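You operate a simulated robot arm through the tools that you are given. There is no shell and no other tool.

Carry out the task below with a simulated robot arm. There is one attempt and no reset: what you move stays moved.

## Task
Close the blue tub and scrub the paint smear off the high table.
Fine: scrub with the brush, wetted in the water jar; it ends standing in the jar. What is to be rubbed or washed off counts as gone when no trace of it is left.

It is judged by the outcome, as a careful person would: the job done as asked, and still so three seconds after it is handed in. It fails if anything else is knocked over, pushed out of place, dropped, spilled or broken.

## Robot
A 6-joint arm with a two-finger parallel gripper, fixed in place. Base frame: the origin is at the foot of the arm, x ahead of it, y to its left, z up. Readings come in m, rad, newtons and seconds.
With the tool pointing down near the work surface it reaches from about 0.14 to 0.82 m from the base axis. Its first joint turns from -2.897 to 2.897 rad. Payload 3.91 kg.
The tool frame sits at the grasp point between the pads (the TCP): z along the fingers, y along the line on which they close. The tips reach 0.03 m beyond it. The gripper opens to 0.11 m. The fingers are 0.02 m wide and 0.01 m thick; the gripper's body (0.048 by 0.112 m) begins 0.055 m behind the TCP.
Orientation is told as [roll, pitch, yaw] about the base's x, y, z axes, in that order, counted from this pose: with the fingers straight down and closing along the base's y, the tool's x points along the base's -x, its y along +y and its z along -z.

## Interface
- The arm moves only by the tool send_rows. Its argument "steps" is a list of rows, each a list of 7 numbers: the finger opening in m, from 0 to 0.11, then the shift along the tool's x, y, z in units of 150 mm (1.0 is 150 mm), then the turn, a rotation vector about the tool's x, y, z in units of 180 degrees (1.0 is 180 degrees). In form: [[hand, dx, dy, dz, wx, wy, wz], ...]. A call has 1 to 20 rows; each row is the pose to reach, as a shift and turn from the pose commanded when the call began, along the tool's axes at that moment. A call with a number of a shift or a turn outside -1 to 1 is refused whole. Each row takes 0.2 s and may step no farther than 0.05 m and 0.15 rad from the row before; otherwise, or with a gripper value out of range, the whole call is refused. A pose out of reach is approached as far as the arm can. The call stops where the force on the tool passes 80 N (or 10 N more than at its start, if that is more) or the arm is blocked; 0.2 s more then pass. Each finger travels about 0.108 m/s and halts on what it meets, pressing with about 38 N; the grip force reading is that of the motor and also rises with nothing between the fingers. The clock runs only during rows and for 0.2 s after the last one: add rows that repeat a pose to give the fingers time. It gives the time, the measured TCP pose, the force on the tool (base axes), the opening and the grip force at its end, in the units of the frame above (readings bear some noise), with the torque about the TCP (base axes, N m) and any sound that the robot's microphone picked up.
- Cameras (640 x 400 px; columns grow to the right, rows downward): "scene" is fixed at [0.4011, -0.5005, 1.6317]; the picture's right is [0.31, 0.95, 0.00], its down [0.84, -0.27, -0.48] and it looks along [-0.45, 0.15, -0.88] (base axes); focal length 264 px, centre (320, 200). "wrist" rides on the gripper at [0.077, 0.007, -0.114] in the tool frame; the picture's right is [-0.09, 1.00, 0.00], its down [-0.80, -0.07, -0.59] and it looks along [-0.59, -0.05, 0.80] (tool axes); focal length 270 px, centre (320, 200). There is no depth. A picture from a camera that has moved, and an enlarged one, comes with that camera's place and axes in the base frame and with its lens.
- get_image(camera): a new picture of that camera. The clock stands still meanwhile.
- lift_body(by): slides the trunk up (or, below 0, down) by that many m; the arm rides with it, the base frame stays. It gives what a move gives, with no picture.
- enlarge(camera, box): a new picture of the part [left, top, right, bottom] of that camera's present view, enlarged. The clock stands still meanwhile.
- hand_in(): hands the job in; it is judged then, once.

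Places have to be worked out from the pictures, the camera data and where the tool is seen. Open the gripper and draw the arm clear of the work before you hand the job in, unless the task says otherwise.

The tools are called by a JSON object that holds its "method" and its "body". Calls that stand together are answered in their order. send_rows: Moves the arm, as the interface text tells. Its arguments: {"type":"object","properties":{"steps":{"type":"array"}},"required":["steps"]} The other tools are called the same way: lift_body (by) slides the trunk up or down; get_image (camera) takes a picture; enlarge (camera, box) takes an enlarged picture of a part of a camera's view; hand_in () hands the job in.

At the start:

```text
t: 0.0
position: [0.1844, -0.3059, 1.3369]
tcp_rot: [0.001, -0.001, 0.001]
ft_force: [0.2, -0.2, 0.6]
torque: [0.01, 0.03, 0.03]
opening: 0.1099
grasp_force: 0.0
trunk travel left (down, up): [-0.475, 0.065]
```

scene: 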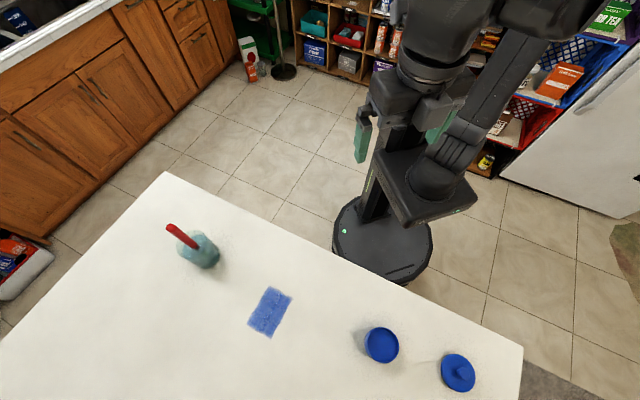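
wrist: 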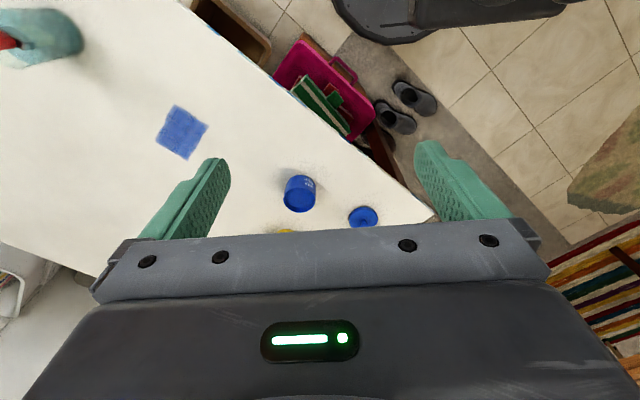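

I'll start with close looks at both views so I can place the tub, lid, smear, jar and brush.

{"method": "enlarge", "body": {"camera": "scene", "box": [140, 200, 300, 300]}}

{"method": "enlarge", "body": {"camera": "scene", "box": [340, 300, 500, 400]}}

{"method": "enlarge", "body": {"camera": "wrist", "box": [0, 0, 240, 180]}}

{"method": "enlarge", "body": {"camera": "wrist", "box": [240, 130, 440, 250]}}

```text
4.00 times, centred on (220, 250) of scene
camera zoom: at [0.4011, -0.5005, 1.6317], right [0.31, 0.95, 0.0], down [0.84, -0.27, -0.48], along [-0.45, 0.15, -0.88], focal length 1056 px, centre (720, 0)
```

zoom: 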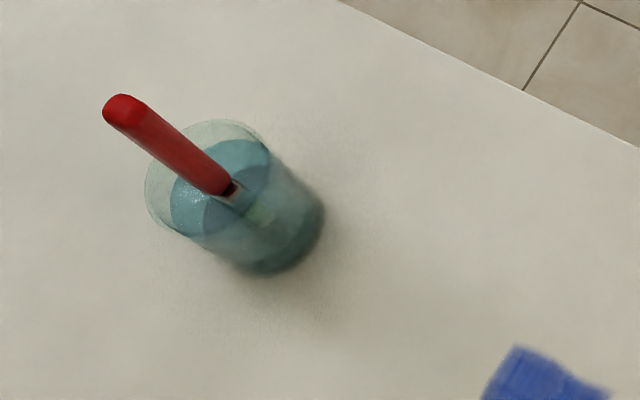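

```text
4.00 times, centred on (420, 350) of scene
camera zoom: at [0.4011, -0.5005, 1.6317], right [0.31, 0.95, 0.0], down [0.84, -0.27, -0.48], along [-0.45, 0.15, -0.88], focal length 1056 px, centre (-80, -400)
```

zoom: 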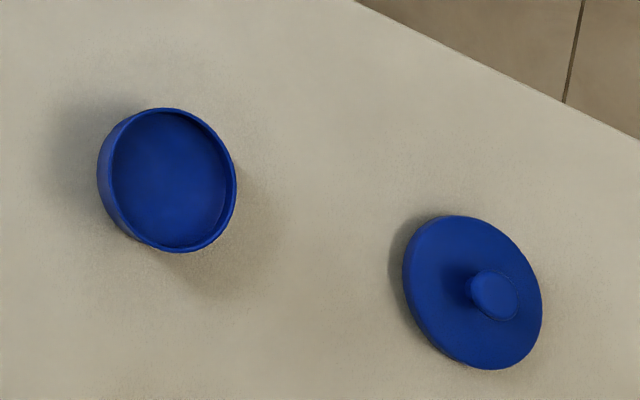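

```text
2.22 times, centred on (120, 90) of wrist
camera zoom: at [0.1075, -0.2998, 1.4517], right [0.09, 1.0, 0.0], down [0.8, -0.07, 0.59], along [0.59, -0.05, -0.8], focal length 601 px, centre (764, 444)
```

zoom: 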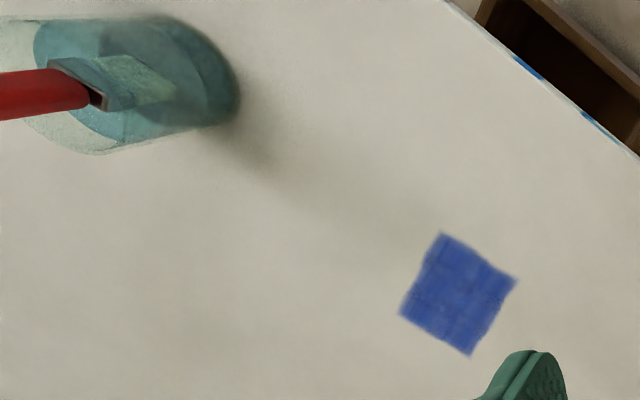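

```text
3.20 times, centred on (340, 190) of wrist
camera zoom: at [0.1075, -0.2998, 1.4517], right [0.09, 1.0, 0.0], down [0.8, -0.07, 0.59], along [0.59, -0.05, -0.8], focal length 865 px, centre (256, 232)
```

zoom: 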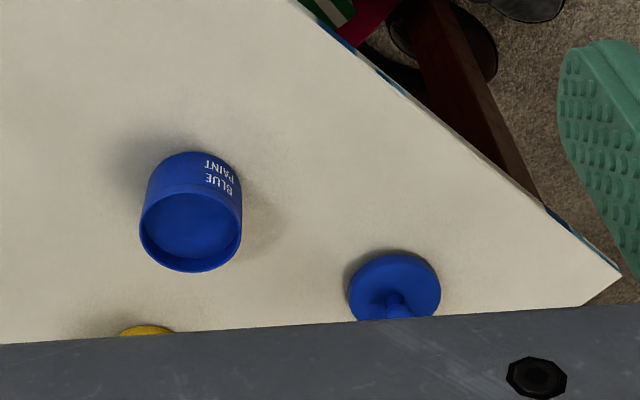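

The views place the tub rim near (0.450, -0.371, 0.98), the lid near (0.554, -0.226, 0.935) and the table top near 0.92. The brush stands upright in the jar near (0.114, -0.721). A yellow object is partly hidden at the table's far side, so I'll move the hand forward at height to see it and the lid better.

{"method": "send_rows", "body": {"steps": [[0.11, -0.25, 0, 0, 0, 0, 0], [0.11, -0.5, 0.05, 0.05, 0, 0, 0], [0.11, -0.75, 0.1, 0.1, 0, 0, 0], [0.11, -0.95, 0.15, 0.15, 0, 0, 0]]}}

```text
t: 1.0
position: [0.3292, -0.2842, 1.3131]
tcp_rot: [-0.001, 0.001, 0.001]
ft_force: [1.5, 0.6, -0.8]
torque: [0.01, -0.01, 0.01]
opening: 0.1102
grasp_force: 0.1
trunk travel left (down, up): [-0.475, 0.065]
```

The move went as commanded. I'll look from here to identify the yellow object and refine the positions.

{"method": "get_image", "body": {"camera": "wrist"}}

{"method": "get_image", "body": {"camera": "scene"}}

```text
taken
camera wrist: at [0.2521, -0.2774, 1.4283], right [0.09, 1.0, 0.0], down [0.8, -0.07, 0.59], along [0.59, -0.05, -0.8], focal length 270 px, centre (320, 200)
```

wrist: 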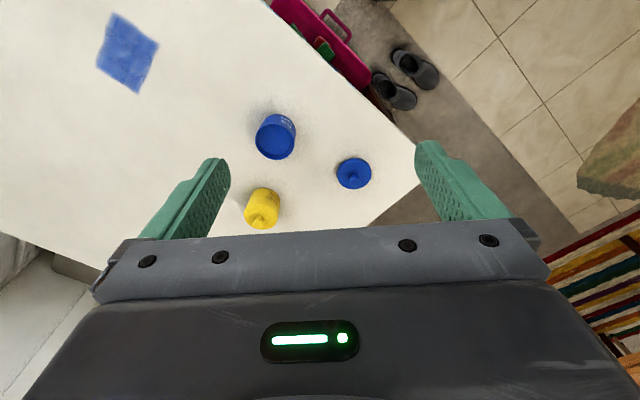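

```text
taken
```

scene: 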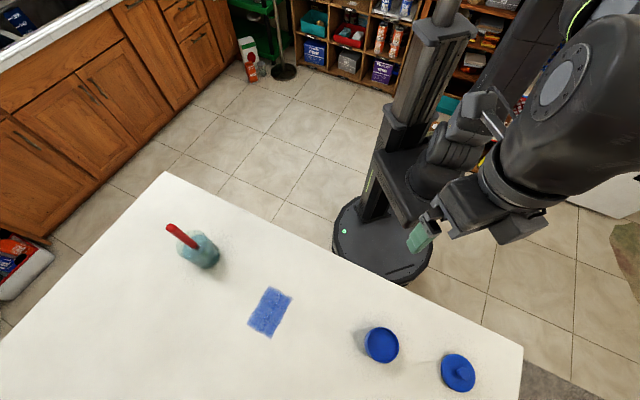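

The yellow object is a second, closed tub that I must stay clear of. I'll enlarge this view to measure positions more precisely.

{"method": "enlarge", "body": {"camera": "wrist", "box": [230, 100, 390, 240]}}

{"method": "enlarge", "body": {"camera": "scene", "box": [230, 270, 310, 350]}}

{"method": "enlarge", "body": {"camera": "wrist", "box": [80, 0, 180, 100]}}

```text
2.86 times, centred on (310, 170) of wrist
camera zoom: at [0.2521, -0.2774, 1.4283], right [0.09, 1.0, 0.0], down [0.8, -0.07, 0.59], along [0.59, -0.05, -0.8], focal length 772 px, centre (349, 286)
```

zoom: 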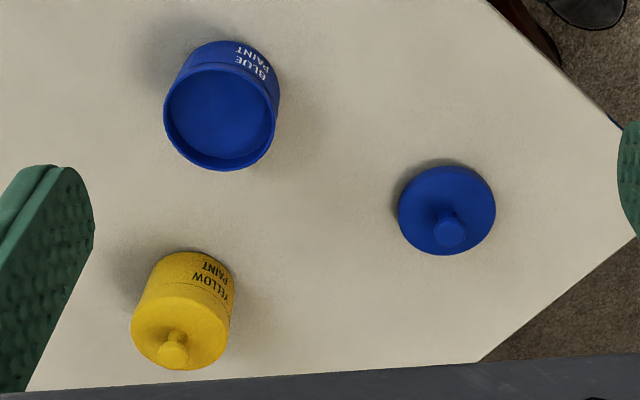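

```text
5.00 times, centred on (270, 310) of scene
camera zoom: at [0.4011, -0.5005, 1.6317], right [0.31, 0.95, 0.0], down [0.84, -0.27, -0.48], along [-0.45, 0.15, -0.88], focal length 1320 px, centre (570, -350)
```

zoom: 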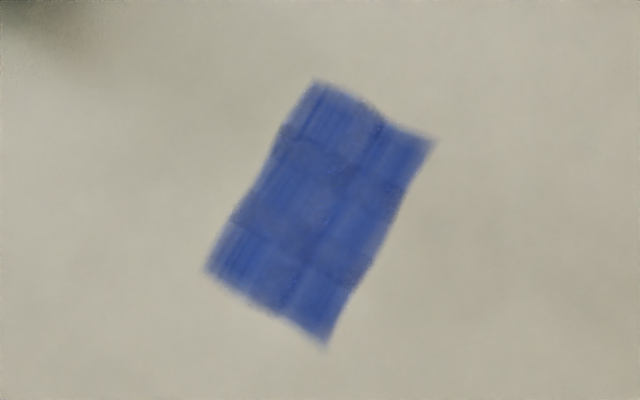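

```text
4.00 times, centred on (130, 50) of wrist
camera zoom: at [0.2521, -0.2774, 1.4283], right [0.09, 1.0, 0.0], down [0.8, -0.07, 0.59], along [0.59, -0.05, -0.8], focal length 1081 px, centre (1080, 800)
```

zoom: 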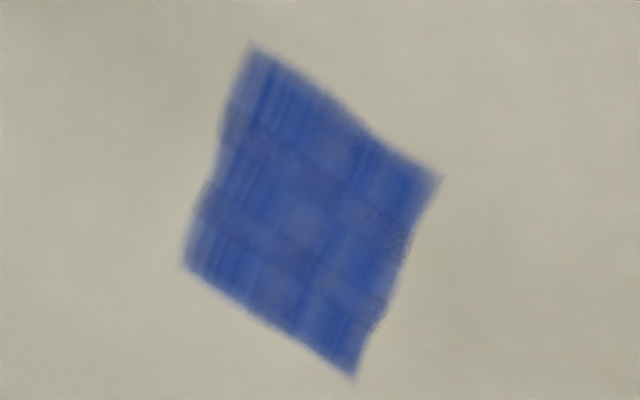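

The lid knob works out at (0.550, -0.230) with its top near 0.968. I'll come down toward a point above it in steps.

{"method": "send_rows", "body": {"steps": [[0.11, -0.19, 0.05, 0.2, 0, 0, 0], [0.11, -0.38, 0.1, 0.4, 0, 0, 0], [0.11, -0.57, 0.14, 0.6, 0, 0, 0], [0.11, -0.75, 0.18, 0.8, 0, 0, 0]]}}

```text
t: 2.0
position: [0.4408, -0.2575, 1.1919]
tcp_rot: [0.003, -0.001, 0.002]
ft_force: [0.3, 0.6, -0.6]
torque: [-0.04, -0.01, 0.01]
opening: 0.1099
grasp_force: 0.1
trunk travel left (down, up): [-0.475, 0.065]
```

The arm tracks well at (0.441, -0.258, 1.192). I'll carry on to above the knob at z about 1.08, then look.

{"method": "send_rows", "body": {"steps": [[0.11, -0.2, 0.05, 0.18, 0, 0, 0], [0.11, -0.4, 0.1, 0.36, 0, 0, 0], [0.11, -0.58, 0.15, 0.55, 0, 0, 0], [0.11, -0.727, 0.183, 0.74, 0, 0, 0], [0.08, -0.727, 0.183, 0.74, 0, 0, 0]]}}

{"method": "get_image", "body": {"camera": "wrist"}}

{"method": "get_image", "body": {"camera": "scene"}}

```text
t: 3.2
position: [0.5494, -0.2308, 1.0827]
tcp_rot: [0.001, 0.0, 0.0]
ft_force: [-1.2, 0.3, -0.1]
torque: [-0.01, 0.03, 0.01]
opening: 0.0803
grasp_force: 0.1
trunk travel left (down, up): [-0.475, 0.065]
```

```text
taken
camera wrist: at [0.4712, -0.2232, 1.1981], right [0.09, 1.0, 0.0], down [0.8, -0.07, 0.59], along [0.59, -0.05, -0.8], focal length 270 px, centre (320, 200)
```

wrist: 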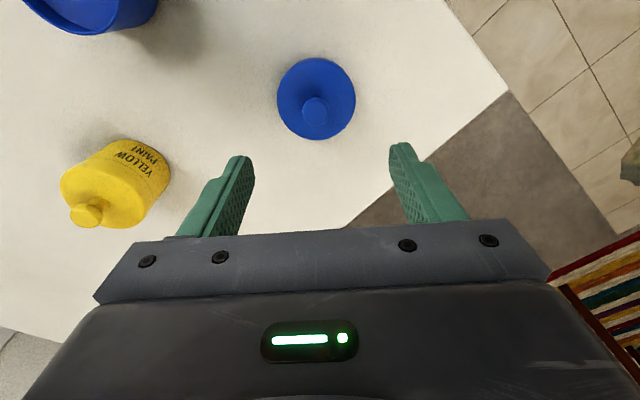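

```text
taken
```

scene: 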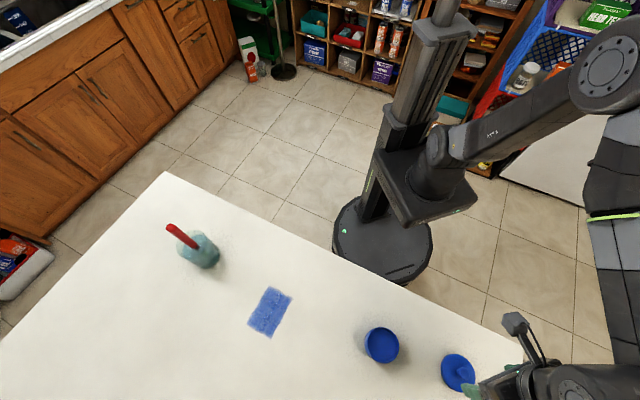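

The knob sits almost under the fingers. I'll enlarge for the residual offset.

{"method": "enlarge", "body": {"camera": "wrist", "box": [240, 40, 400, 160]}}

{"method": "enlarge", "body": {"camera": "wrist", "box": [0, 0, 200, 240]}}

```text
3.33 times, centred on (320, 100) of wrist
camera zoom: at [0.4712, -0.2232, 1.1981], right [0.09, 1.0, 0.0], down [0.8, -0.07, 0.59], along [0.59, -0.05, -0.8], focal length 901 px, centre (320, 533)
```

zoom: 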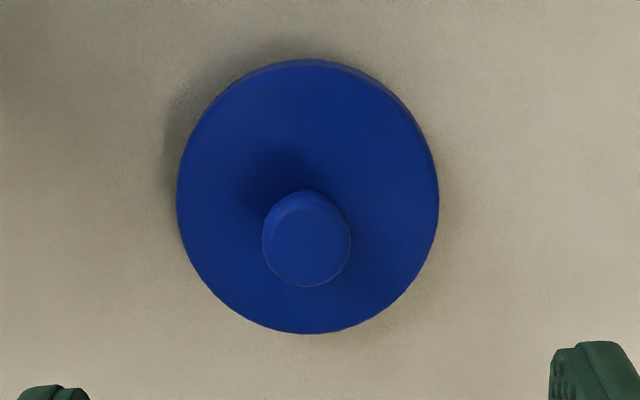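

```text
1.67 times, centred on (100, 120) of wrist
camera zoom: at [0.4712, -0.2232, 1.1981], right [0.09, 1.0, 0.0], down [0.8, -0.07, 0.59], along [0.59, -0.05, -0.8], focal length 450 px, centre (687, 333)
```

zoom: 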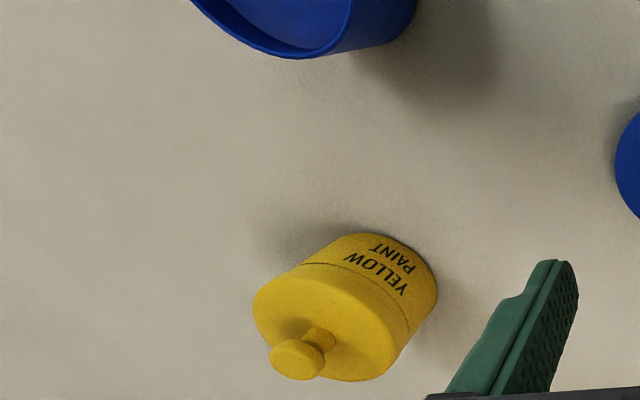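

The knob cap centre is at about (0.547, -0.234), a 2–3 mm correction from where I am. I'll lower with that correction until the fingertips are just above the lid disc.

{"method": "send_rows", "body": {"steps": [[0.06, 0.012, -0.022, 0.15, 0, 0, 0], [0.06, 0.012, -0.022, 0.33, 0, 0, 0], [0.06, 0.012, -0.022, 0.5, 0, 0, 0], [0.06, 0.012, -0.022, 0.62, 0, 0, 0], [0.06, 0.012, -0.022, 0.7, 0, 0, 0]]}}

{"method": "get_image", "body": {"camera": "wrist"}}

```text
t: 4.4
position: [0.5455, -0.2326, 0.9868]
tcp_rot: [-0.007, -0.016, 0.002]
ft_force: [0.6, 4.5, 62.6]
torque: [0.4, 0.34, -0.04]
opening: 0.06
grasp_force: 0.1
trunk travel left (down, up): [-0.475, 0.065]
```

```text
taken
camera wrist: at [0.4671, -0.225, 1.1008], right [0.09, 1.0, -0.01], down [0.79, -0.06, 0.61], along [0.6, -0.06, -0.79], focal length 270 px, centre (320, 200)
```

wrist: 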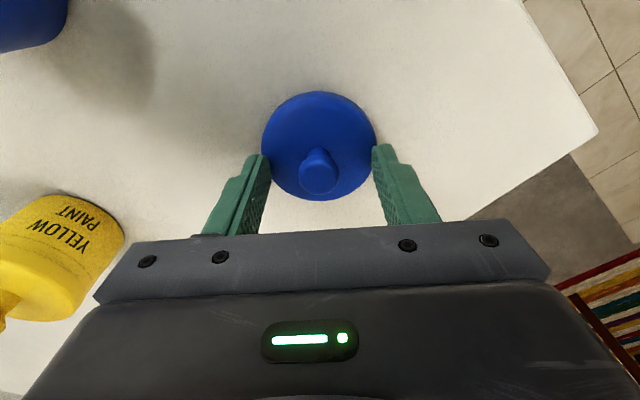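

A 62 N upward force at z 0.987 means the fingertips are already on the lid disc, so everything sits about 2 cm higher than I estimated. I'll back off a little right away.

{"method": "send_rows", "body": {"steps": [[0.06, 0, 0, -0.08, 0, 0, 0], [0.06, 0, 0, -0.12, 0, 0, 0]]}}

{"method": "enlarge", "body": {"camera": "wrist", "box": [220, 80, 420, 220]}}

{"method": "enlarge", "body": {"camera": "scene", "box": [420, 320, 540, 400]}}

```text
t: 5.0
position: [0.545, -0.2338, 0.9936]
tcp_rot: [0.0, 0.004, -0.002]
ft_force: [-0.3, 0.0, -0.4]
torque: [0.01, 0.02, 0.0]
opening: 0.06
grasp_force: 0.1
trunk travel left (down, up): [-0.475, 0.065]
```

```text
2.86 times, centred on (320, 150) of wrist
camera zoom: at [0.4693, -0.2266, 1.1094], right [0.09, 1.0, 0.0], down [0.8, -0.07, 0.59], along [0.59, -0.05, -0.81], focal length 772 px, centre (320, 343)
```

zoom: 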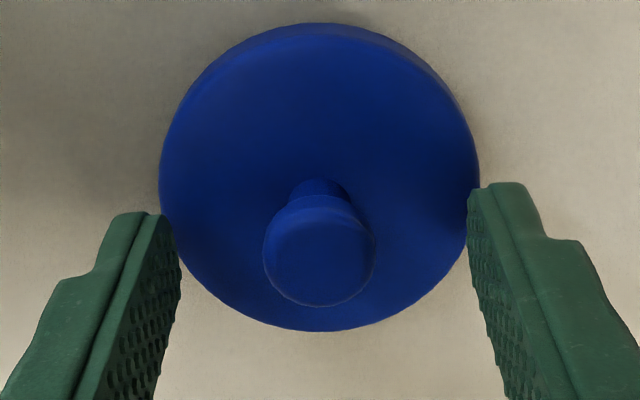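

```text
5.00 times, centred on (480, 360) of scene
camera zoom: at [0.4011, -0.5005, 1.6317], right [0.31, 0.95, 0.0], down [0.84, -0.27, -0.48], along [-0.45, 0.15, -0.88], focal length 1320 px, centre (-480, -600)
```

zoom: 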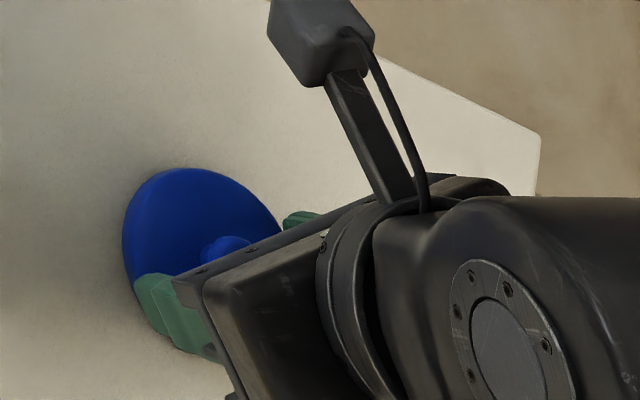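

The fingers are just clear of the disc, and two-view triangulation now puts the knob top at about 0.982 and the knob at (0.5435, -0.233). I'll shift 2 mm, go down 3 mm and close on the knob.

{"method": "send_rows", "body": {"steps": [[0.06, 0.012, 0, 0.02, 0, 0, 0], [0.04, 0.012, 0, 0.02, 0, 0, 0], [0.02, 0.012, 0, 0.02, 0, 0, 0], [0.0, 0.012, 0, 0.02, 0, 0, 0], [0.0, 0.012, 0, 0.02, 0, 0, 0], [0.0, 0.012, 0, 0.02, 0, 0, 0]]}}

{"method": "enlarge", "body": {"camera": "wrist", "box": [220, 80, 420, 220]}}

```text
t: 6.4
position: [0.545, -0.2339, 0.9913]
tcp_rot: [-0.001, 0.0, 0.001]
ft_force: [-1.4, 1.4, 0.5]
torque: [-0.01, 0.04, 0.02]
opening: 0.0189
grasp_force: 38.1
trunk travel left (down, up): [-0.475, 0.065]
```

```text
2.86 times, centred on (320, 150) of wrist
camera zoom: at [0.468, -0.2264, 1.1079], right [0.09, 1.0, 0.0], down [0.8, -0.07, 0.59], along [0.59, -0.05, -0.8], focal length 772 px, centre (320, 343)
```

zoom: 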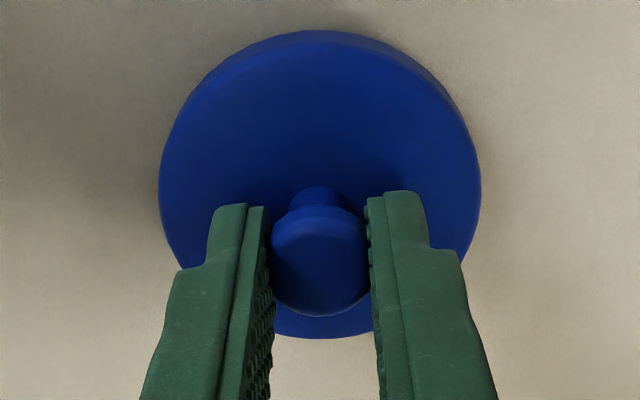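

The grip holds the knob at 0.0189 m opening. I'll lift the lid straight up by about 0.09 m and check that it hangs level.

{"method": "send_rows", "body": {"steps": [[0.0, 0, 0, -0.1, 0, 0, 0], [0.0, 0, 0, -0.25, 0, 0, 0], [0.0, 0, 0, -0.45, 0, 0, 0], [0.0, 0, 0, -0.62, 0, 0, 0]]}}

{"method": "get_image", "body": {"camera": "wrist"}}

{"method": "get_image", "body": {"camera": "scene"}}

```text
t: 7.4
position: [0.5448, -0.2344, 1.0855]
tcp_rot: [0.001, 0.001, 0.0]
ft_force: [-0.4, 0.2, 0.3]
torque: [-0.05, -0.02, -0.02]
opening: 0.0182
grasp_force: 38.2
trunk travel left (down, up): [-0.475, 0.065]
```

```text
taken
camera wrist: at [0.4673, -0.227, 1.2016], right [0.09, 1.0, 0.0], down [0.8, -0.07, 0.59], along [0.59, -0.05, -0.8], focal length 270 px, centre (320, 200)
```

wrist: 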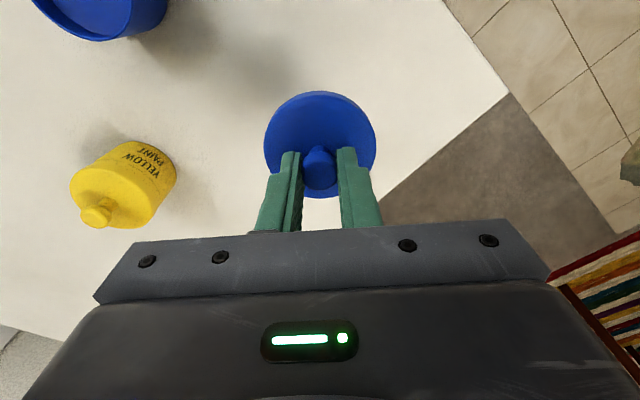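

```text
taken
```

scene: 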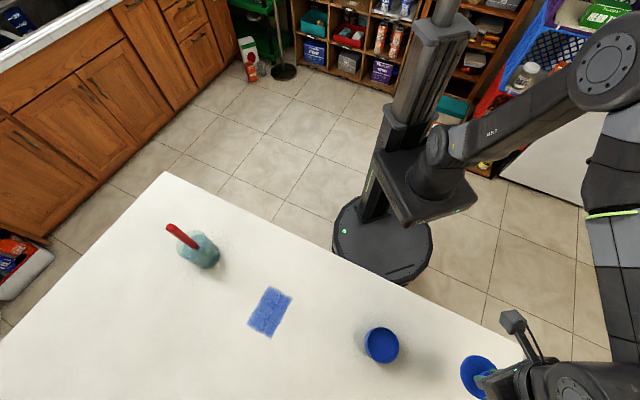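

The lid hangs level in the grip. The tub centre comes out near (0.444, -0.373) with its rim near 0.993, so I'll move there at this height, keeping about 4 cm of clearance.

{"method": "send_rows", "body": {"steps": [[0.0, 0.11, -0.15, -0.05, 0, 0, 0], [0.0, 0.25, -0.34, -0.1, 0, 0, 0], [0.0, 0.4, -0.55, -0.1, 0, 0, 0], [0.0, 0.54, -0.75, -0.1, 0, 0, 0], [0.0, 0.65, -0.89, -0.1, 0, 0, 0], [0.0, 0.673, -0.927, -0.1, 0, 0, 0]]}}

{"method": "get_image", "body": {"camera": "wrist"}}

{"method": "enlarge", "body": {"camera": "scene", "box": [320, 300, 480, 400]}}

```text
t: 8.8
position: [0.4454, -0.3749, 1.1009]
tcp_rot: [-0.001, -0.002, 0.0]
ft_force: [0.4, -0.1, 0.2]
torque: [0.0, 0.01, 0.0]
opening: 0.0185
grasp_force: 38.1
trunk travel left (down, up): [-0.475, 0.065]
```

```text
taken
camera wrist: at [0.3676, -0.3669, 1.2159], right [0.09, 1.0, 0.0], down [0.8, -0.07, 0.59], along [0.59, -0.05, -0.8], focal length 270 px, centre (320, 200)
```

wrist: 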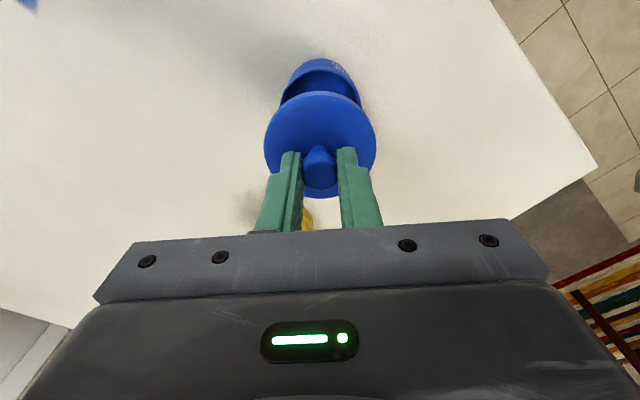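

```text
4.00 times, centred on (400, 350) of scene
camera zoom: at [0.4011, -0.5005, 1.6317], right [0.31, 0.95, 0.0], down [0.84, -0.27, -0.48], along [-0.45, 0.15, -0.88], focal length 1056 px, centre (0, -400)
```

zoom: 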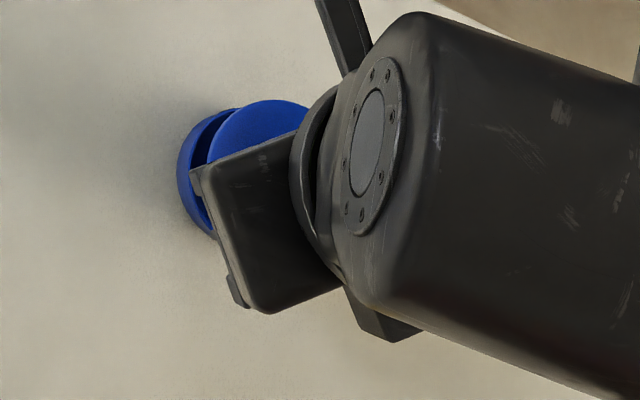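

I'll enlarge the wrist view to check the lid's alignment over the tub.

{"method": "enlarge", "body": {"camera": "wrist", "box": [240, 40, 400, 220]}}

```text
2.22 times, centred on (320, 130) of wrist
camera zoom: at [0.3676, -0.3669, 1.2159], right [0.09, 1.0, 0.0], down [0.8, -0.07, 0.59], along [0.59, -0.05, -0.8], focal length 601 px, centre (320, 356)
```

zoom: 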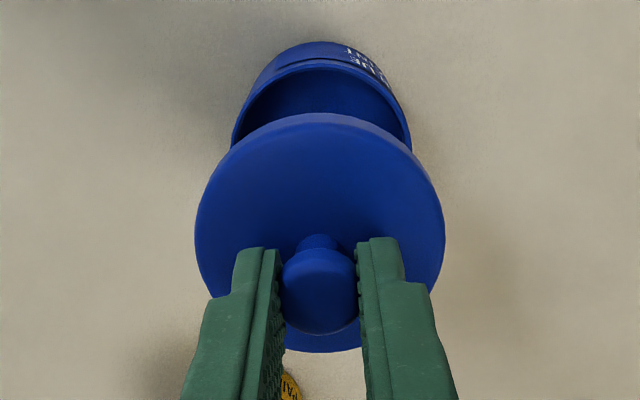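

Side to side the lid and rim agree within about 1 mm. I'll lower to just above the rim and recheck the fore-aft fit.

{"method": "send_rows", "body": {"steps": [[0.0, 0, 0, 0.1, 0, 0, 0], [0.0, 0, 0, 0.2, 0, 0, 0], [0.0, 0, 0, 0.24, 0, 0, 0]]}}

{"method": "enlarge", "body": {"camera": "wrist", "box": [240, 40, 400, 220]}}

{"method": "enlarge", "body": {"camera": "scene", "box": [340, 310, 420, 360]}}

```text
t: 9.6
position: [0.4442, -0.3727, 1.0647]
tcp_rot: [0.0, 0.0, 0.0]
ft_force: [0.4, 0.5, 0.3]
torque: [0.02, -0.01, -0.02]
opening: 0.0187
grasp_force: 37.7
trunk travel left (down, up): [-0.475, 0.065]
```

```text
2.22 times, centred on (320, 130) of wrist
camera zoom: at [0.3671, -0.3654, 1.18], right [0.09, 1.0, 0.0], down [0.8, -0.07, 0.59], along [0.59, -0.05, -0.8], focal length 601 px, centre (320, 356)
```

zoom: 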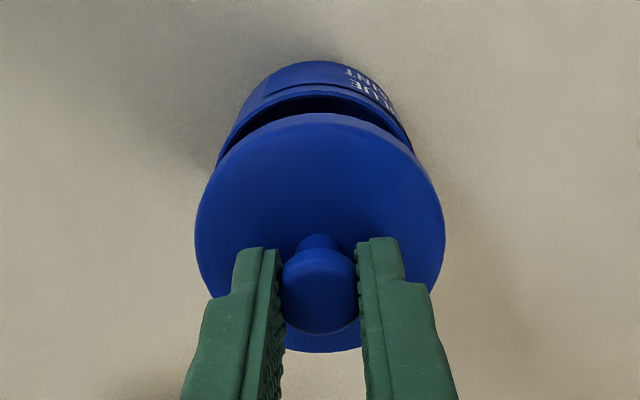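

```text
8.00 times, centred on (380, 335) of scene
camera zoom: at [0.4011, -0.5005, 1.6317], right [0.31, 0.95, 0.0], down [0.84, -0.27, -0.48], along [-0.45, 0.15, -0.88], focal length 2112 px, centre (-160, -880)
```

zoom: 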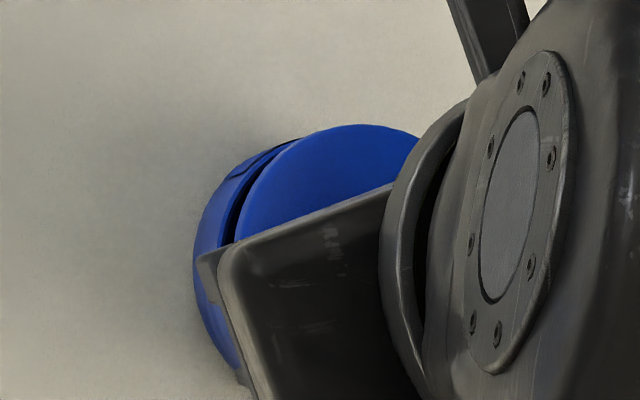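

I'll zoom tighter on the gap between the lid edge and the tub rim.

{"method": "enlarge", "body": {"camera": "wrist", "box": [275, 55, 365, 115]}}

```text
6.67 times, centred on (320, 85) of wrist
camera zoom: at [0.3671, -0.3654, 1.18], right [0.09, 1.0, 0.0], down [0.8, -0.07, 0.59], along [0.59, -0.05, -0.8], focal length 1802 px, centre (320, 967)
```

zoom: 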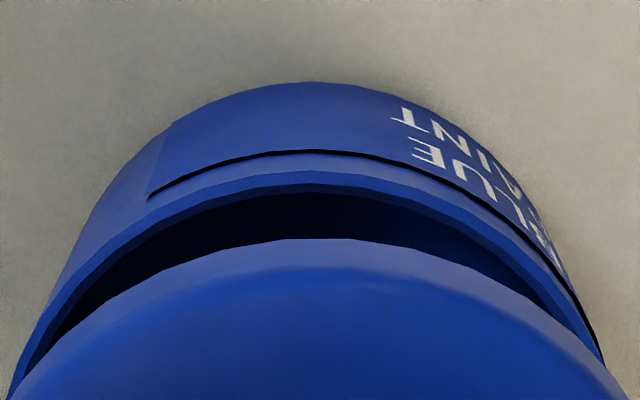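

By my geometry the lid and rim are concentric to within 1–2 mm, and contact should come at about TCP z 1.04. I'll lower gently, watching the force.

{"method": "send_rows", "body": {"steps": [[0.0, 0, 0, 0.06, 0, 0, 0], [0.0, 0, 0, 0.11, 0, 0, 0], [0.0, 0, 0, 0.133, 0, 0, 0]]}}

{"method": "enlarge", "body": {"camera": "wrist", "box": [260, 50, 380, 130]}}

```text
t: 10.4
position: [0.4437, -0.372, 1.0447]
tcp_rot: [-0.001, -0.003, 0.0]
ft_force: [-0.2, -0.4, -0.9]
torque: [-0.01, -0.01, 0.03]
opening: 0.019
grasp_force: 37.6
trunk travel left (down, up): [-0.475, 0.065]
```

```text
5.00 times, centred on (320, 90) of wrist
camera zoom: at [0.3668, -0.3657, 1.1611], right [0.09, 1.0, 0.0], down [0.8, -0.07, 0.59], along [0.59, -0.05, -0.8], focal length 1351 px, centre (320, 750)
```

zoom: 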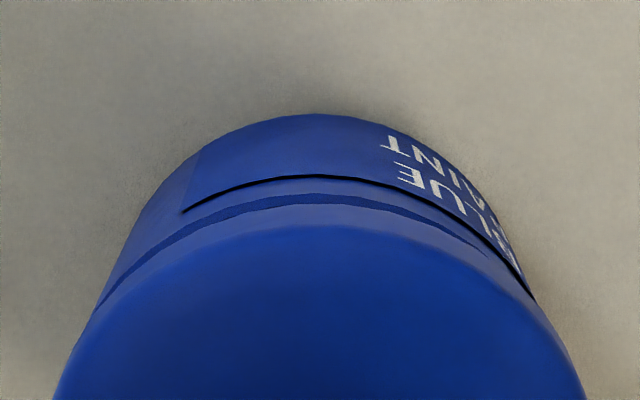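

There is still a thin gap, and the visible rim band suggests the lid is about 1 mm too far toward +y. I'll correct that and lower in small steps until there's contact.

{"method": "send_rows", "body": {"steps": [[0.0, 0, -0.007, 0.015, 0, 0, 0], [0.0, 0, -0.007, 0.03, 0, 0, 0], [0.0, 0, -0.007, 0.045, 0, 0, 0]]}}

{"method": "enlarge", "body": {"camera": "wrist", "box": [260, 50, 380, 130]}}

```text
t: 11.2
position: [0.4439, -0.3743, 1.0392]
tcp_rot: [0.0, 0.002, 0.001]
ft_force: [-1.2, -0.5, 3.5]
torque: [0.01, 0.15, -0.02]
opening: 0.0189
grasp_force: 38.1
trunk travel left (down, up): [-0.475, 0.065]
heard: snap
```

```text
5.00 times, centred on (320, 90) of wrist
camera zoom: at [0.3667, -0.3662, 1.1537], right [0.09, 1.0, 0.0], down [0.8, -0.07, 0.6], along [0.59, -0.05, -0.8], focal length 1351 px, centre (320, 750)
```

zoom: 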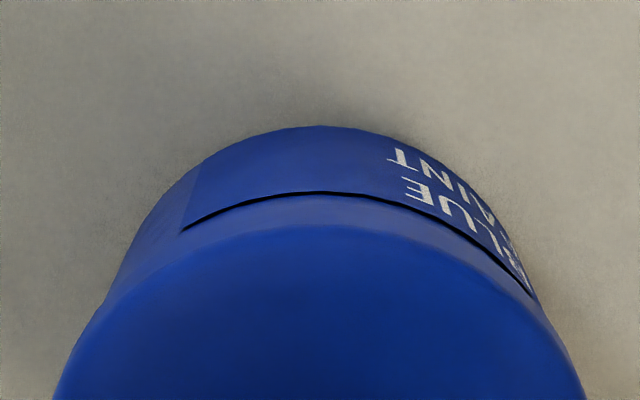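

I heard a snap, and the lid now sits flush on the tub with only a small contact force. I'll open the fingers and back straight up.

{"method": "send_rows", "body": {"steps": [[0.03, 0, 0, 0, 0, 0, 0], [0.05, 0, 0, 0, 0, 0, 0], [0.06, 0, 0, 0, 0, 0, 0], [0.06, 0, 0, -0.15, 0, 0, 0], [0.06, 0, 0, -0.4, 0, 0, 0], [0.06, 0, 0, -0.7, 0, 0, 0]]}}

{"method": "get_image", "body": {"camera": "wrist"}}

```text
t: 12.6
position: [0.4446, -0.3713, 1.1439]
tcp_rot: [-0.001, 0.001, 0.0]
ft_force: [-0.3, 0.0, -0.1]
torque: [0.0, 0.0, 0.05]
opening: 0.06
grasp_force: 0.0
trunk travel left (down, up): [-0.475, 0.065]
```

```text
taken
camera wrist: at [0.3668, -0.3643, 1.2585], right [0.09, 1.0, 0.0], down [0.8, -0.07, 0.59], along [0.59, -0.05, -0.8], focal length 270 px, centre (320, 200)
```

wrist: 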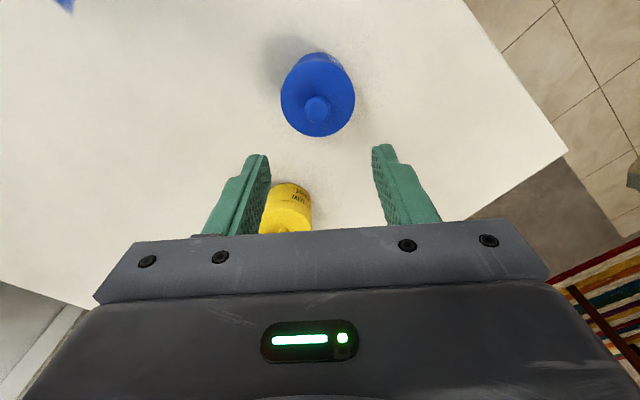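

The blue tub is closed and upright, and the yellow one is untouched. Next I'll go up and over toward the jar to get a good look at the brush.

{"method": "send_rows", "body": {"steps": [[0.06, 0, 0, -0.3, 0, 0, 0], [0.06, 0.1, -0.05, -0.55, 0, 0, 0], [0.06, 0.3, -0.15, -0.75, 0, 0, 0], [0.06, 0.5, -0.28, -0.9, 0, 0, 0], [0.06, 0.75, -0.42, -1.0, 0, 0, 0], [0.06, 1.0, -0.56, -1.0, 0, 0, 0]]}}

{"method": "send_rows", "body": {"steps": [[0.06, 0.25, -0.16, 0, 0, 0, 0], [0.06, 0.5, -0.32, 0, 0, 0, 0], [0.06, 0.75, -0.48, 0, 0, 0, 0], [0.06, 1.0, -0.64, 0, 0, 0, 0]]}}

{"method": "send_rows", "body": {"steps": [[0.06, 0.2, -0.1, 0, 0, 0, 0], [0.06, 0.4, -0.2, 0, 0, 0, 0], [0.06, 0.6, -0.3, 0, 0, 0, 0]]}}

{"method": "get_image", "body": {"camera": "wrist"}}

{"method": "get_image", "body": {"camera": "scene"}}

```text
t: 14.0
position: [0.292, -0.4574, 1.2924]
tcp_rot: [0.0, 0.0, 0.0]
ft_force: [0.7, -0.7, 0.2]
torque: [-0.02, 0.02, 0.0]
opening: 0.0601
grasp_force: 0.1
trunk travel left (down, up): [-0.475, 0.065]
```

```text
t: 15.0
position: [0.1421, -0.5556, 1.2934]
tcp_rot: [-0.001, -0.001, -0.001]
ft_force: [0.2, -0.6, -0.5]
torque: [0.01, 0.01, 0.02]
opening: 0.0601
grasp_force: 0.1
trunk travel left (down, up): [-0.475, 0.065]
```

```text
t: 15.8
position: [0.0547, -0.5983, 1.2927]
tcp_rot: [0.0, 0.0, -0.002]
ft_force: [-0.4, -0.1, 0.5]
torque: [-0.01, 0.01, -0.02]
opening: 0.0601
grasp_force: 0.0
trunk travel left (down, up): [-0.475, 0.065]
```

```text
taken
camera wrist: at [-0.0243, -0.5903, 1.4078], right [0.09, 1.0, 0.0], down [0.8, -0.07, 0.59], along [0.59, -0.05, -0.8], focal length 270 px, centre (320, 200)
```

wrist: 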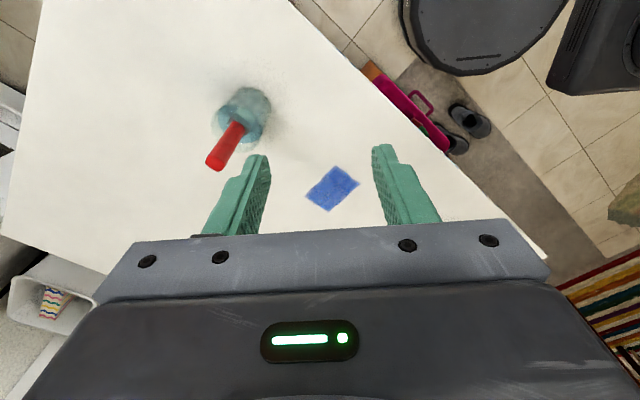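

```text
taken
```

scene: 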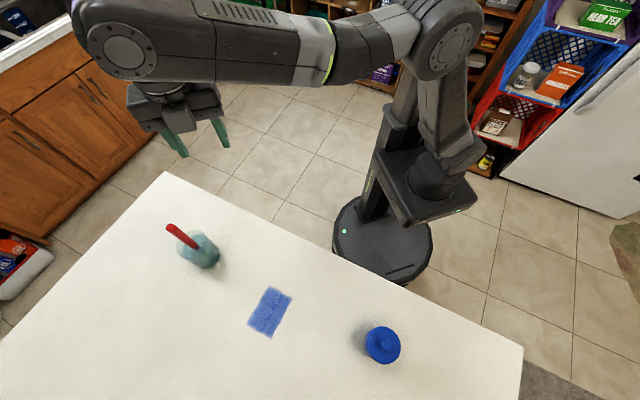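

The tub now shows closed in the scene view. I'll enlarge the jar and brush to see the brush's shape and orientation.

{"method": "enlarge", "body": {"camera": "wrist", "box": [190, 70, 290, 180]}}

{"method": "enlarge", "body": {"camera": "wrist", "box": [290, 155, 370, 215]}}

{"method": "enlarge", "body": {"camera": "scene", "box": [150, 210, 240, 280]}}

```text
3.64 times, centred on (240, 125) of wrist
camera zoom: at [-0.0243, -0.5903, 1.4078], right [0.09, 1.0, 0.0], down [0.8, -0.07, 0.59], along [0.59, -0.05, -0.8], focal length 983 px, centre (611, 473)
```

zoom: 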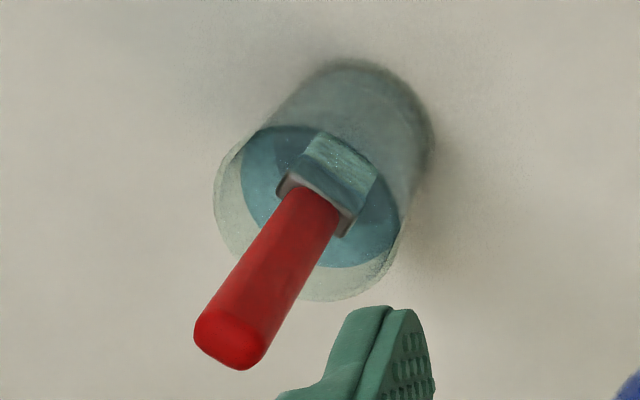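

```text
6.67 times, centred on (330, 185) of wrist
camera zoom: at [-0.0243, -0.5903, 1.4078], right [0.09, 1.0, 0.0], down [0.8, -0.07, 0.59], along [0.59, -0.05, -0.8], focal length 1802 px, centre (253, 300)
```

zoom: 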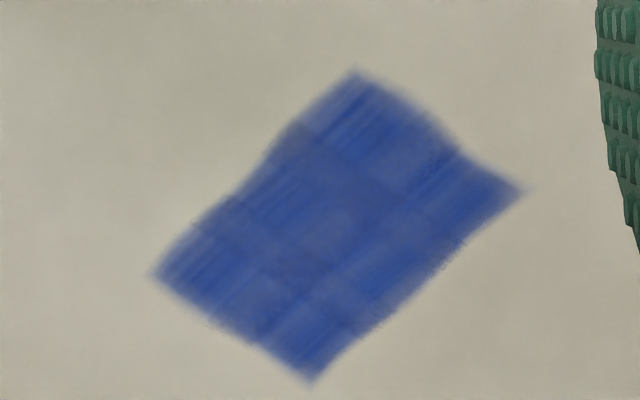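

```text
5.71 times, centred on (195, 245) of scene
camera zoom: at [0.4011, -0.5005, 1.6317], right [0.31, 0.95, 0.0], down [0.84, -0.27, -0.48], along [-0.45, 0.15, -0.88], focal length 1509 px, centre (1034, -57)
```

zoom: 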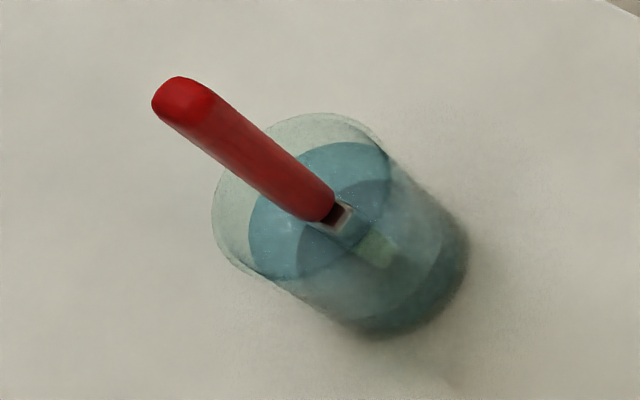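

The brush is vertical in the middle of the jar. Its handle is roughly square and runs from about z 1.02 to 1.142 at (0.113, -0.721), and its flat side faces about 47°. I'll turn the hand by about 47° so the fingers close across the flat faces, and look again.

{"method": "send_rows", "body": {"steps": [[0.06, 0, 0, 0, 0, 0, -0.044], [0.06, 0, 0, 0, 0, 0, -0.088], [0.06, 0, 0, 0, 0, 0, -0.132], [0.06, 0, 0, 0, 0, 0, -0.176], [0.06, 0, 0, 0, 0, 0, -0.22], [0.06, 0, 0, 0, 0, 0, -0.261]]}}

{"method": "get_image", "body": {"camera": "wrist"}}

{"method": "get_image", "body": {"camera": "scene"}}

```text
t: 17.2
position: [0.0532, -0.5976, 1.2932]
tcp_rot: [0.001, 0.0, 0.822]
ft_force: [0.1, -0.5, 0.0]
torque: [0.04, -0.02, 0.02]
opening: 0.0603
grasp_force: 0.0
trunk travel left (down, up): [-0.475, 0.065]
```

```text
taken
camera wrist: at [-0.004, -0.65, 1.4083], right [-0.67, 0.74, 0.0], down [0.6, 0.54, 0.59], along [0.44, 0.4, -0.8], focal length 270 px, centre (320, 200)
```

wrist: 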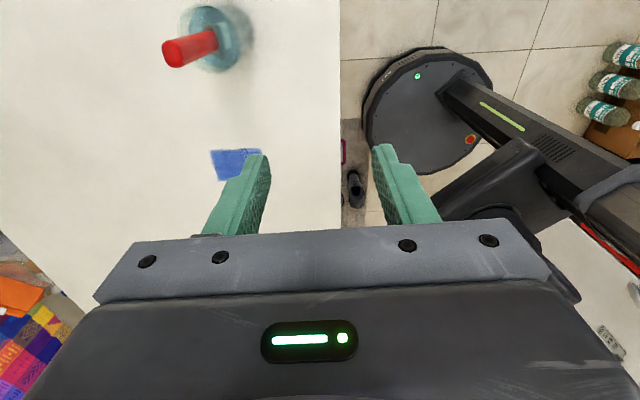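

```text
taken
```

scene: 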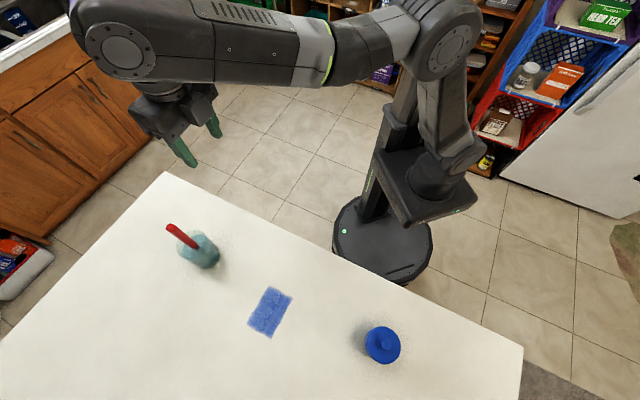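

The hand turned without trouble to 0.822 rad. I'll go above the brush at z about 1.22, which keeps the fingertips well clear of the handle top at 1.142.

{"method": "send_rows", "body": {"steps": [[0.06, 0.08, -0.2, 0.08, 0, 0, 0], [0.06, 0.16, -0.42, 0.16, 0, 0, 0], [0.06, 0.25, -0.64, 0.27, 0, 0, 0], [0.06, 0.329, -0.852, 0.38, 0, 0, 0], [0.06, 0.329, -0.852, 0.467, 0, 0, 0]]}}

{"method": "get_image", "body": {"camera": "wrist"}}

{"method": "enlarge", "body": {"camera": "scene", "box": [120, 180, 260, 280]}}

```text
t: 18.4
position: [0.1141, -0.7046, 1.2151]
tcp_rot: [-0.01, 0.008, 0.817]
ft_force: [-0.8, -0.7, 0.0]
torque: [0.0, -0.04, -0.02]
opening: 0.0599
grasp_force: 0.1
out of reach, approached as far as the arm can: row 3, 4, 5
trunk travel left (down, up): [-0.475, 0.065]
```

```text
taken
camera wrist: at [0.0556, -0.7534, 1.3303], right [-0.67, 0.74, -0.01], down [0.6, 0.54, 0.59], along [0.44, 0.39, -0.81], focal length 270 px, centre (320, 200)
```

wrist: 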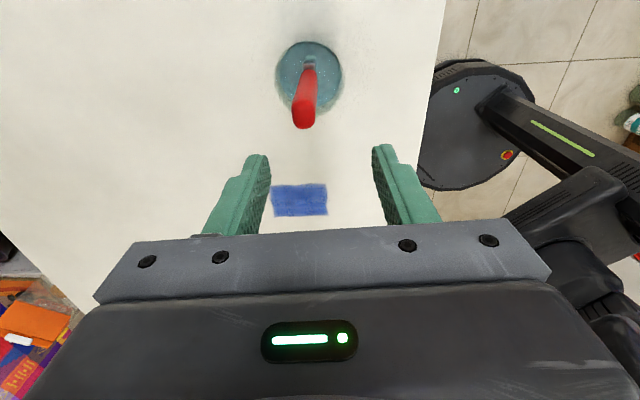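

```text
4.00 times, centred on (190, 230) of scene
camera zoom: at [0.4011, -0.5005, 1.6317], right [0.31, 0.95, 0.0], down [0.84, -0.27, -0.48], along [-0.45, 0.15, -0.88], focal length 1056 px, centre (840, 80)
```

zoom: 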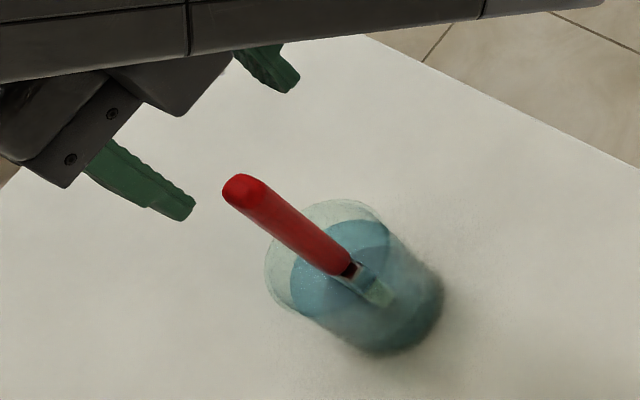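

At this height the arm falls about 2 cm short, reaching a radius of 0.714 where 0.73 is needed. Reach grows when the hand is lower relative to the shoulder, so I'll back off a little and raise the trunk.

{"method": "send_rows", "body": {"steps": [[0.06, -0.1, 0.1, 0, 0, 0, 0], [0.06, -0.2, 0.2, 0, 0, 0, 0]]}}

{"method": "lift_body", "body": {"by": 0.06}}

```text
t: 19.0
position: [0.111, -0.6628, 1.2116]
tcp_rot: [-0.001, 0.002, 0.82]
ft_force: [0.2, 0.0, 0.1]
torque: [-0.04, 0.0, 0.0]
opening: 0.0602
grasp_force: 0.1
trunk travel left (down, up): [-0.475, 0.065]
```

```text
t: 20.0
position: [0.112, -0.6636, 1.2704]
tcp_rot: [0.0, 0.0, 0.821]
ft_force: [0.1, 0.0, -0.4]
torque: [0.03, -0.02, -0.02]
opening: 0.0599
grasp_force: 0.0
trunk travel left (down, up): [-0.535, 0.005]
```

The trunk is up 0.06 m and the hand is at (0.112, -0.664, 1.270). I'll enlarge the wrist view here to fix the brush position before approaching.

{"method": "enlarge", "body": {"camera": "wrist", "box": [220, 0, 400, 140]}}

```text
2.86 times, centred on (310, 70) of wrist
camera zoom: at [0.0541, -0.7153, 1.3865], right [-0.67, 0.74, 0.0], down [0.6, 0.54, 0.59], along [0.44, 0.4, -0.8], focal length 772 px, centre (349, 571)
```

zoom: 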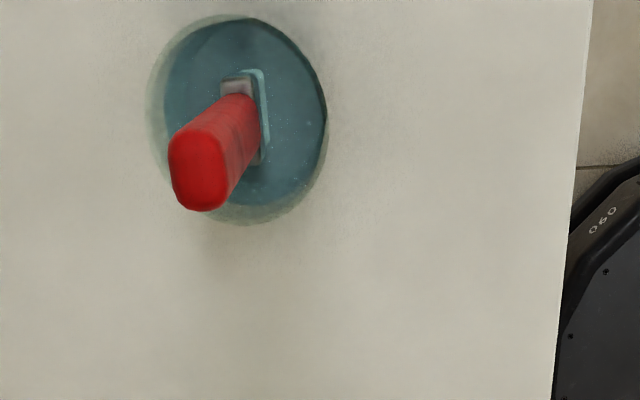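

From this near-overhead view the broad faces of the handle are squarely between the fingers, and the handle top is at (0.112, -0.721). I'll lower to 1.215 and then move over it.

{"method": "send_rows", "body": {"steps": [[0.06, 0, 0, 0.2, 0, 0, 0], [0.06, 0.05, -0.05, 0.377, 0, 0, 0], [0.06, 0.17, -0.16, 0.377, 0, 0, 0], [0.06, 0.281, -0.263, 0.377, 0, 0, 0]]}}

{"method": "get_image", "body": {"camera": "wrist"}}

```text
t: 21.0
position: [0.1107, -0.7229, 1.2135]
tcp_rot: [-0.001, 0.0, 0.819]
ft_force: [0.0, 0.6, 0.9]
torque: [0.02, 0.0, 0.02]
opening: 0.06
grasp_force: 0.1
trunk travel left (down, up): [-0.535, 0.005]
```

```text
taken
camera wrist: at [0.0534, -0.774, 1.329], right [-0.67, 0.74, 0.0], down [0.6, 0.54, 0.59], along [0.44, 0.4, -0.8], focal length 270 px, centre (320, 200)
```

wrist: 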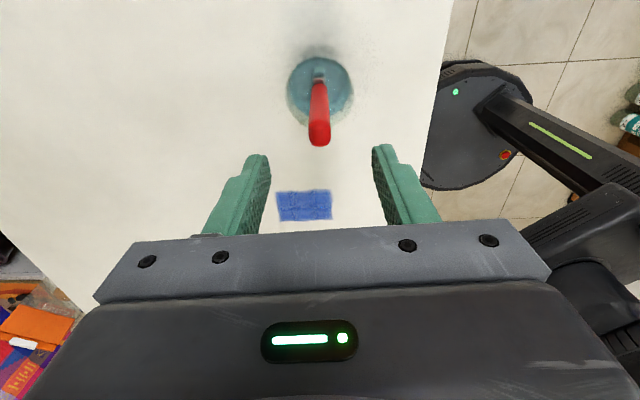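

The handle top is centred between the fingers at (319, 135) against an expected (320, 132). I'll lower straight down to TCP z about 1.10 with the fingers open.

{"method": "send_rows", "body": {"steps": [[0.06, 0, 0, 0.19, 0, 0, 0], [0.06, 0, 0, 0.38, 0, 0, 0], [0.06, 0, 0, 0.56, 0, 0, 0], [0.06, 0, 0, 0.7, 0, 0, 0], [0.06, 0, 0, 0.757, 0, 0, 0]]}}

{"method": "get_image", "body": {"camera": "wrist"}}

{"method": "enlarge", "body": {"camera": "scene", "box": [120, 180, 280, 280]}}

```text
t: 22.2
position: [0.1124, -0.7218, 1.1]
tcp_rot: [0.001, 0.0, 0.819]
ft_force: [-0.1, -0.5, -0.4]
torque: [0.01, -0.02, 0.01]
opening: 0.0601
grasp_force: 0.1
trunk travel left (down, up): [-0.535, 0.005]
```

```text
taken
camera wrist: at [0.0538, -0.7727, 1.216], right [-0.67, 0.74, 0.0], down [0.6, 0.54, 0.59], along [0.44, 0.4, -0.8], focal length 270 px, centre (320, 200)
```

wrist: 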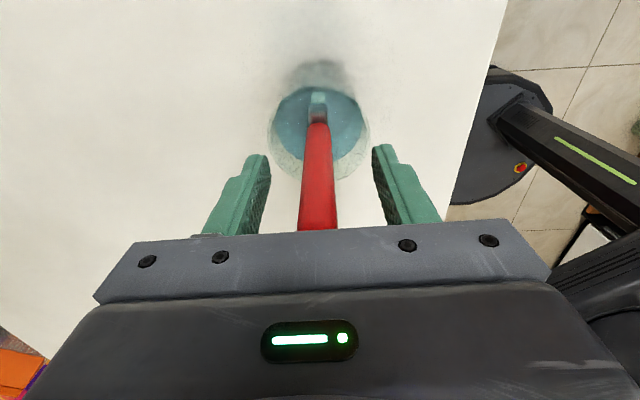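

```text
4.00 times, centred on (200, 230) of scene
camera zoom: at [0.4011, -0.5005, 1.6317], right [0.31, 0.95, 0.0], down [0.84, -0.27, -0.48], along [-0.45, 0.15, -0.88], focal length 1056 px, centre (800, 80)
```

zoom: 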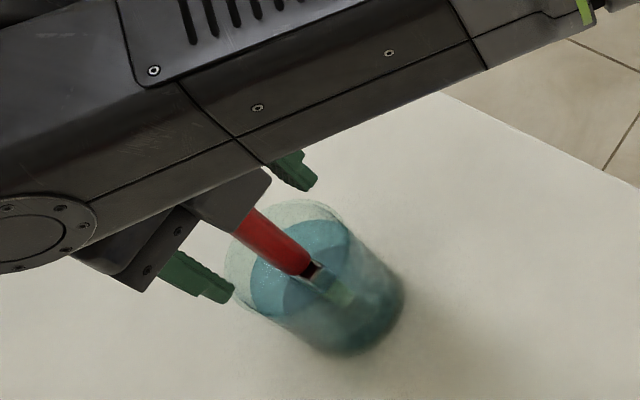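

The handle is centred between the pads with no contact. I'll close on it.

{"method": "send_rows", "body": {"steps": [[0.045, 0, 0, 0, 0, 0, 0], [0.03, 0, 0, 0, 0, 0, 0], [0.015, 0, 0, 0, 0, 0, 0], [0.0, 0, 0, 0, 0, 0, 0], [0.0, 0, 0, 0, 0, 0, 0], [0.0, 0, 0, 0, 0, 0, 0]]}}

{"method": "get_image", "body": {"camera": "wrist"}}

```text
t: 23.6
position: [0.1106, -0.7206, 1.1017]
tcp_rot: [0.001, 0.0, 0.82]
ft_force: [-0.8, -0.3, 0.3]
torque: [-0.02, 0.05, -0.01]
opening: 0.0161
grasp_force: 38.1
trunk travel left (down, up): [-0.535, 0.005]
```

```text
taken
camera wrist: at [0.0537, -0.7728, 1.2161], right [-0.67, 0.74, 0.0], down [0.6, 0.54, 0.59], along [0.44, 0.4, -0.8], focal length 270 px, centre (320, 200)
```

wrist: 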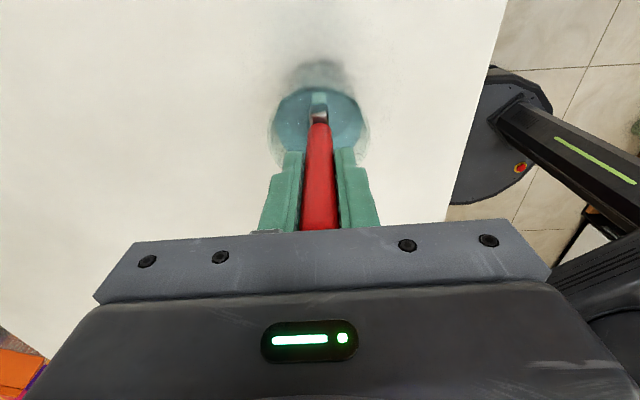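

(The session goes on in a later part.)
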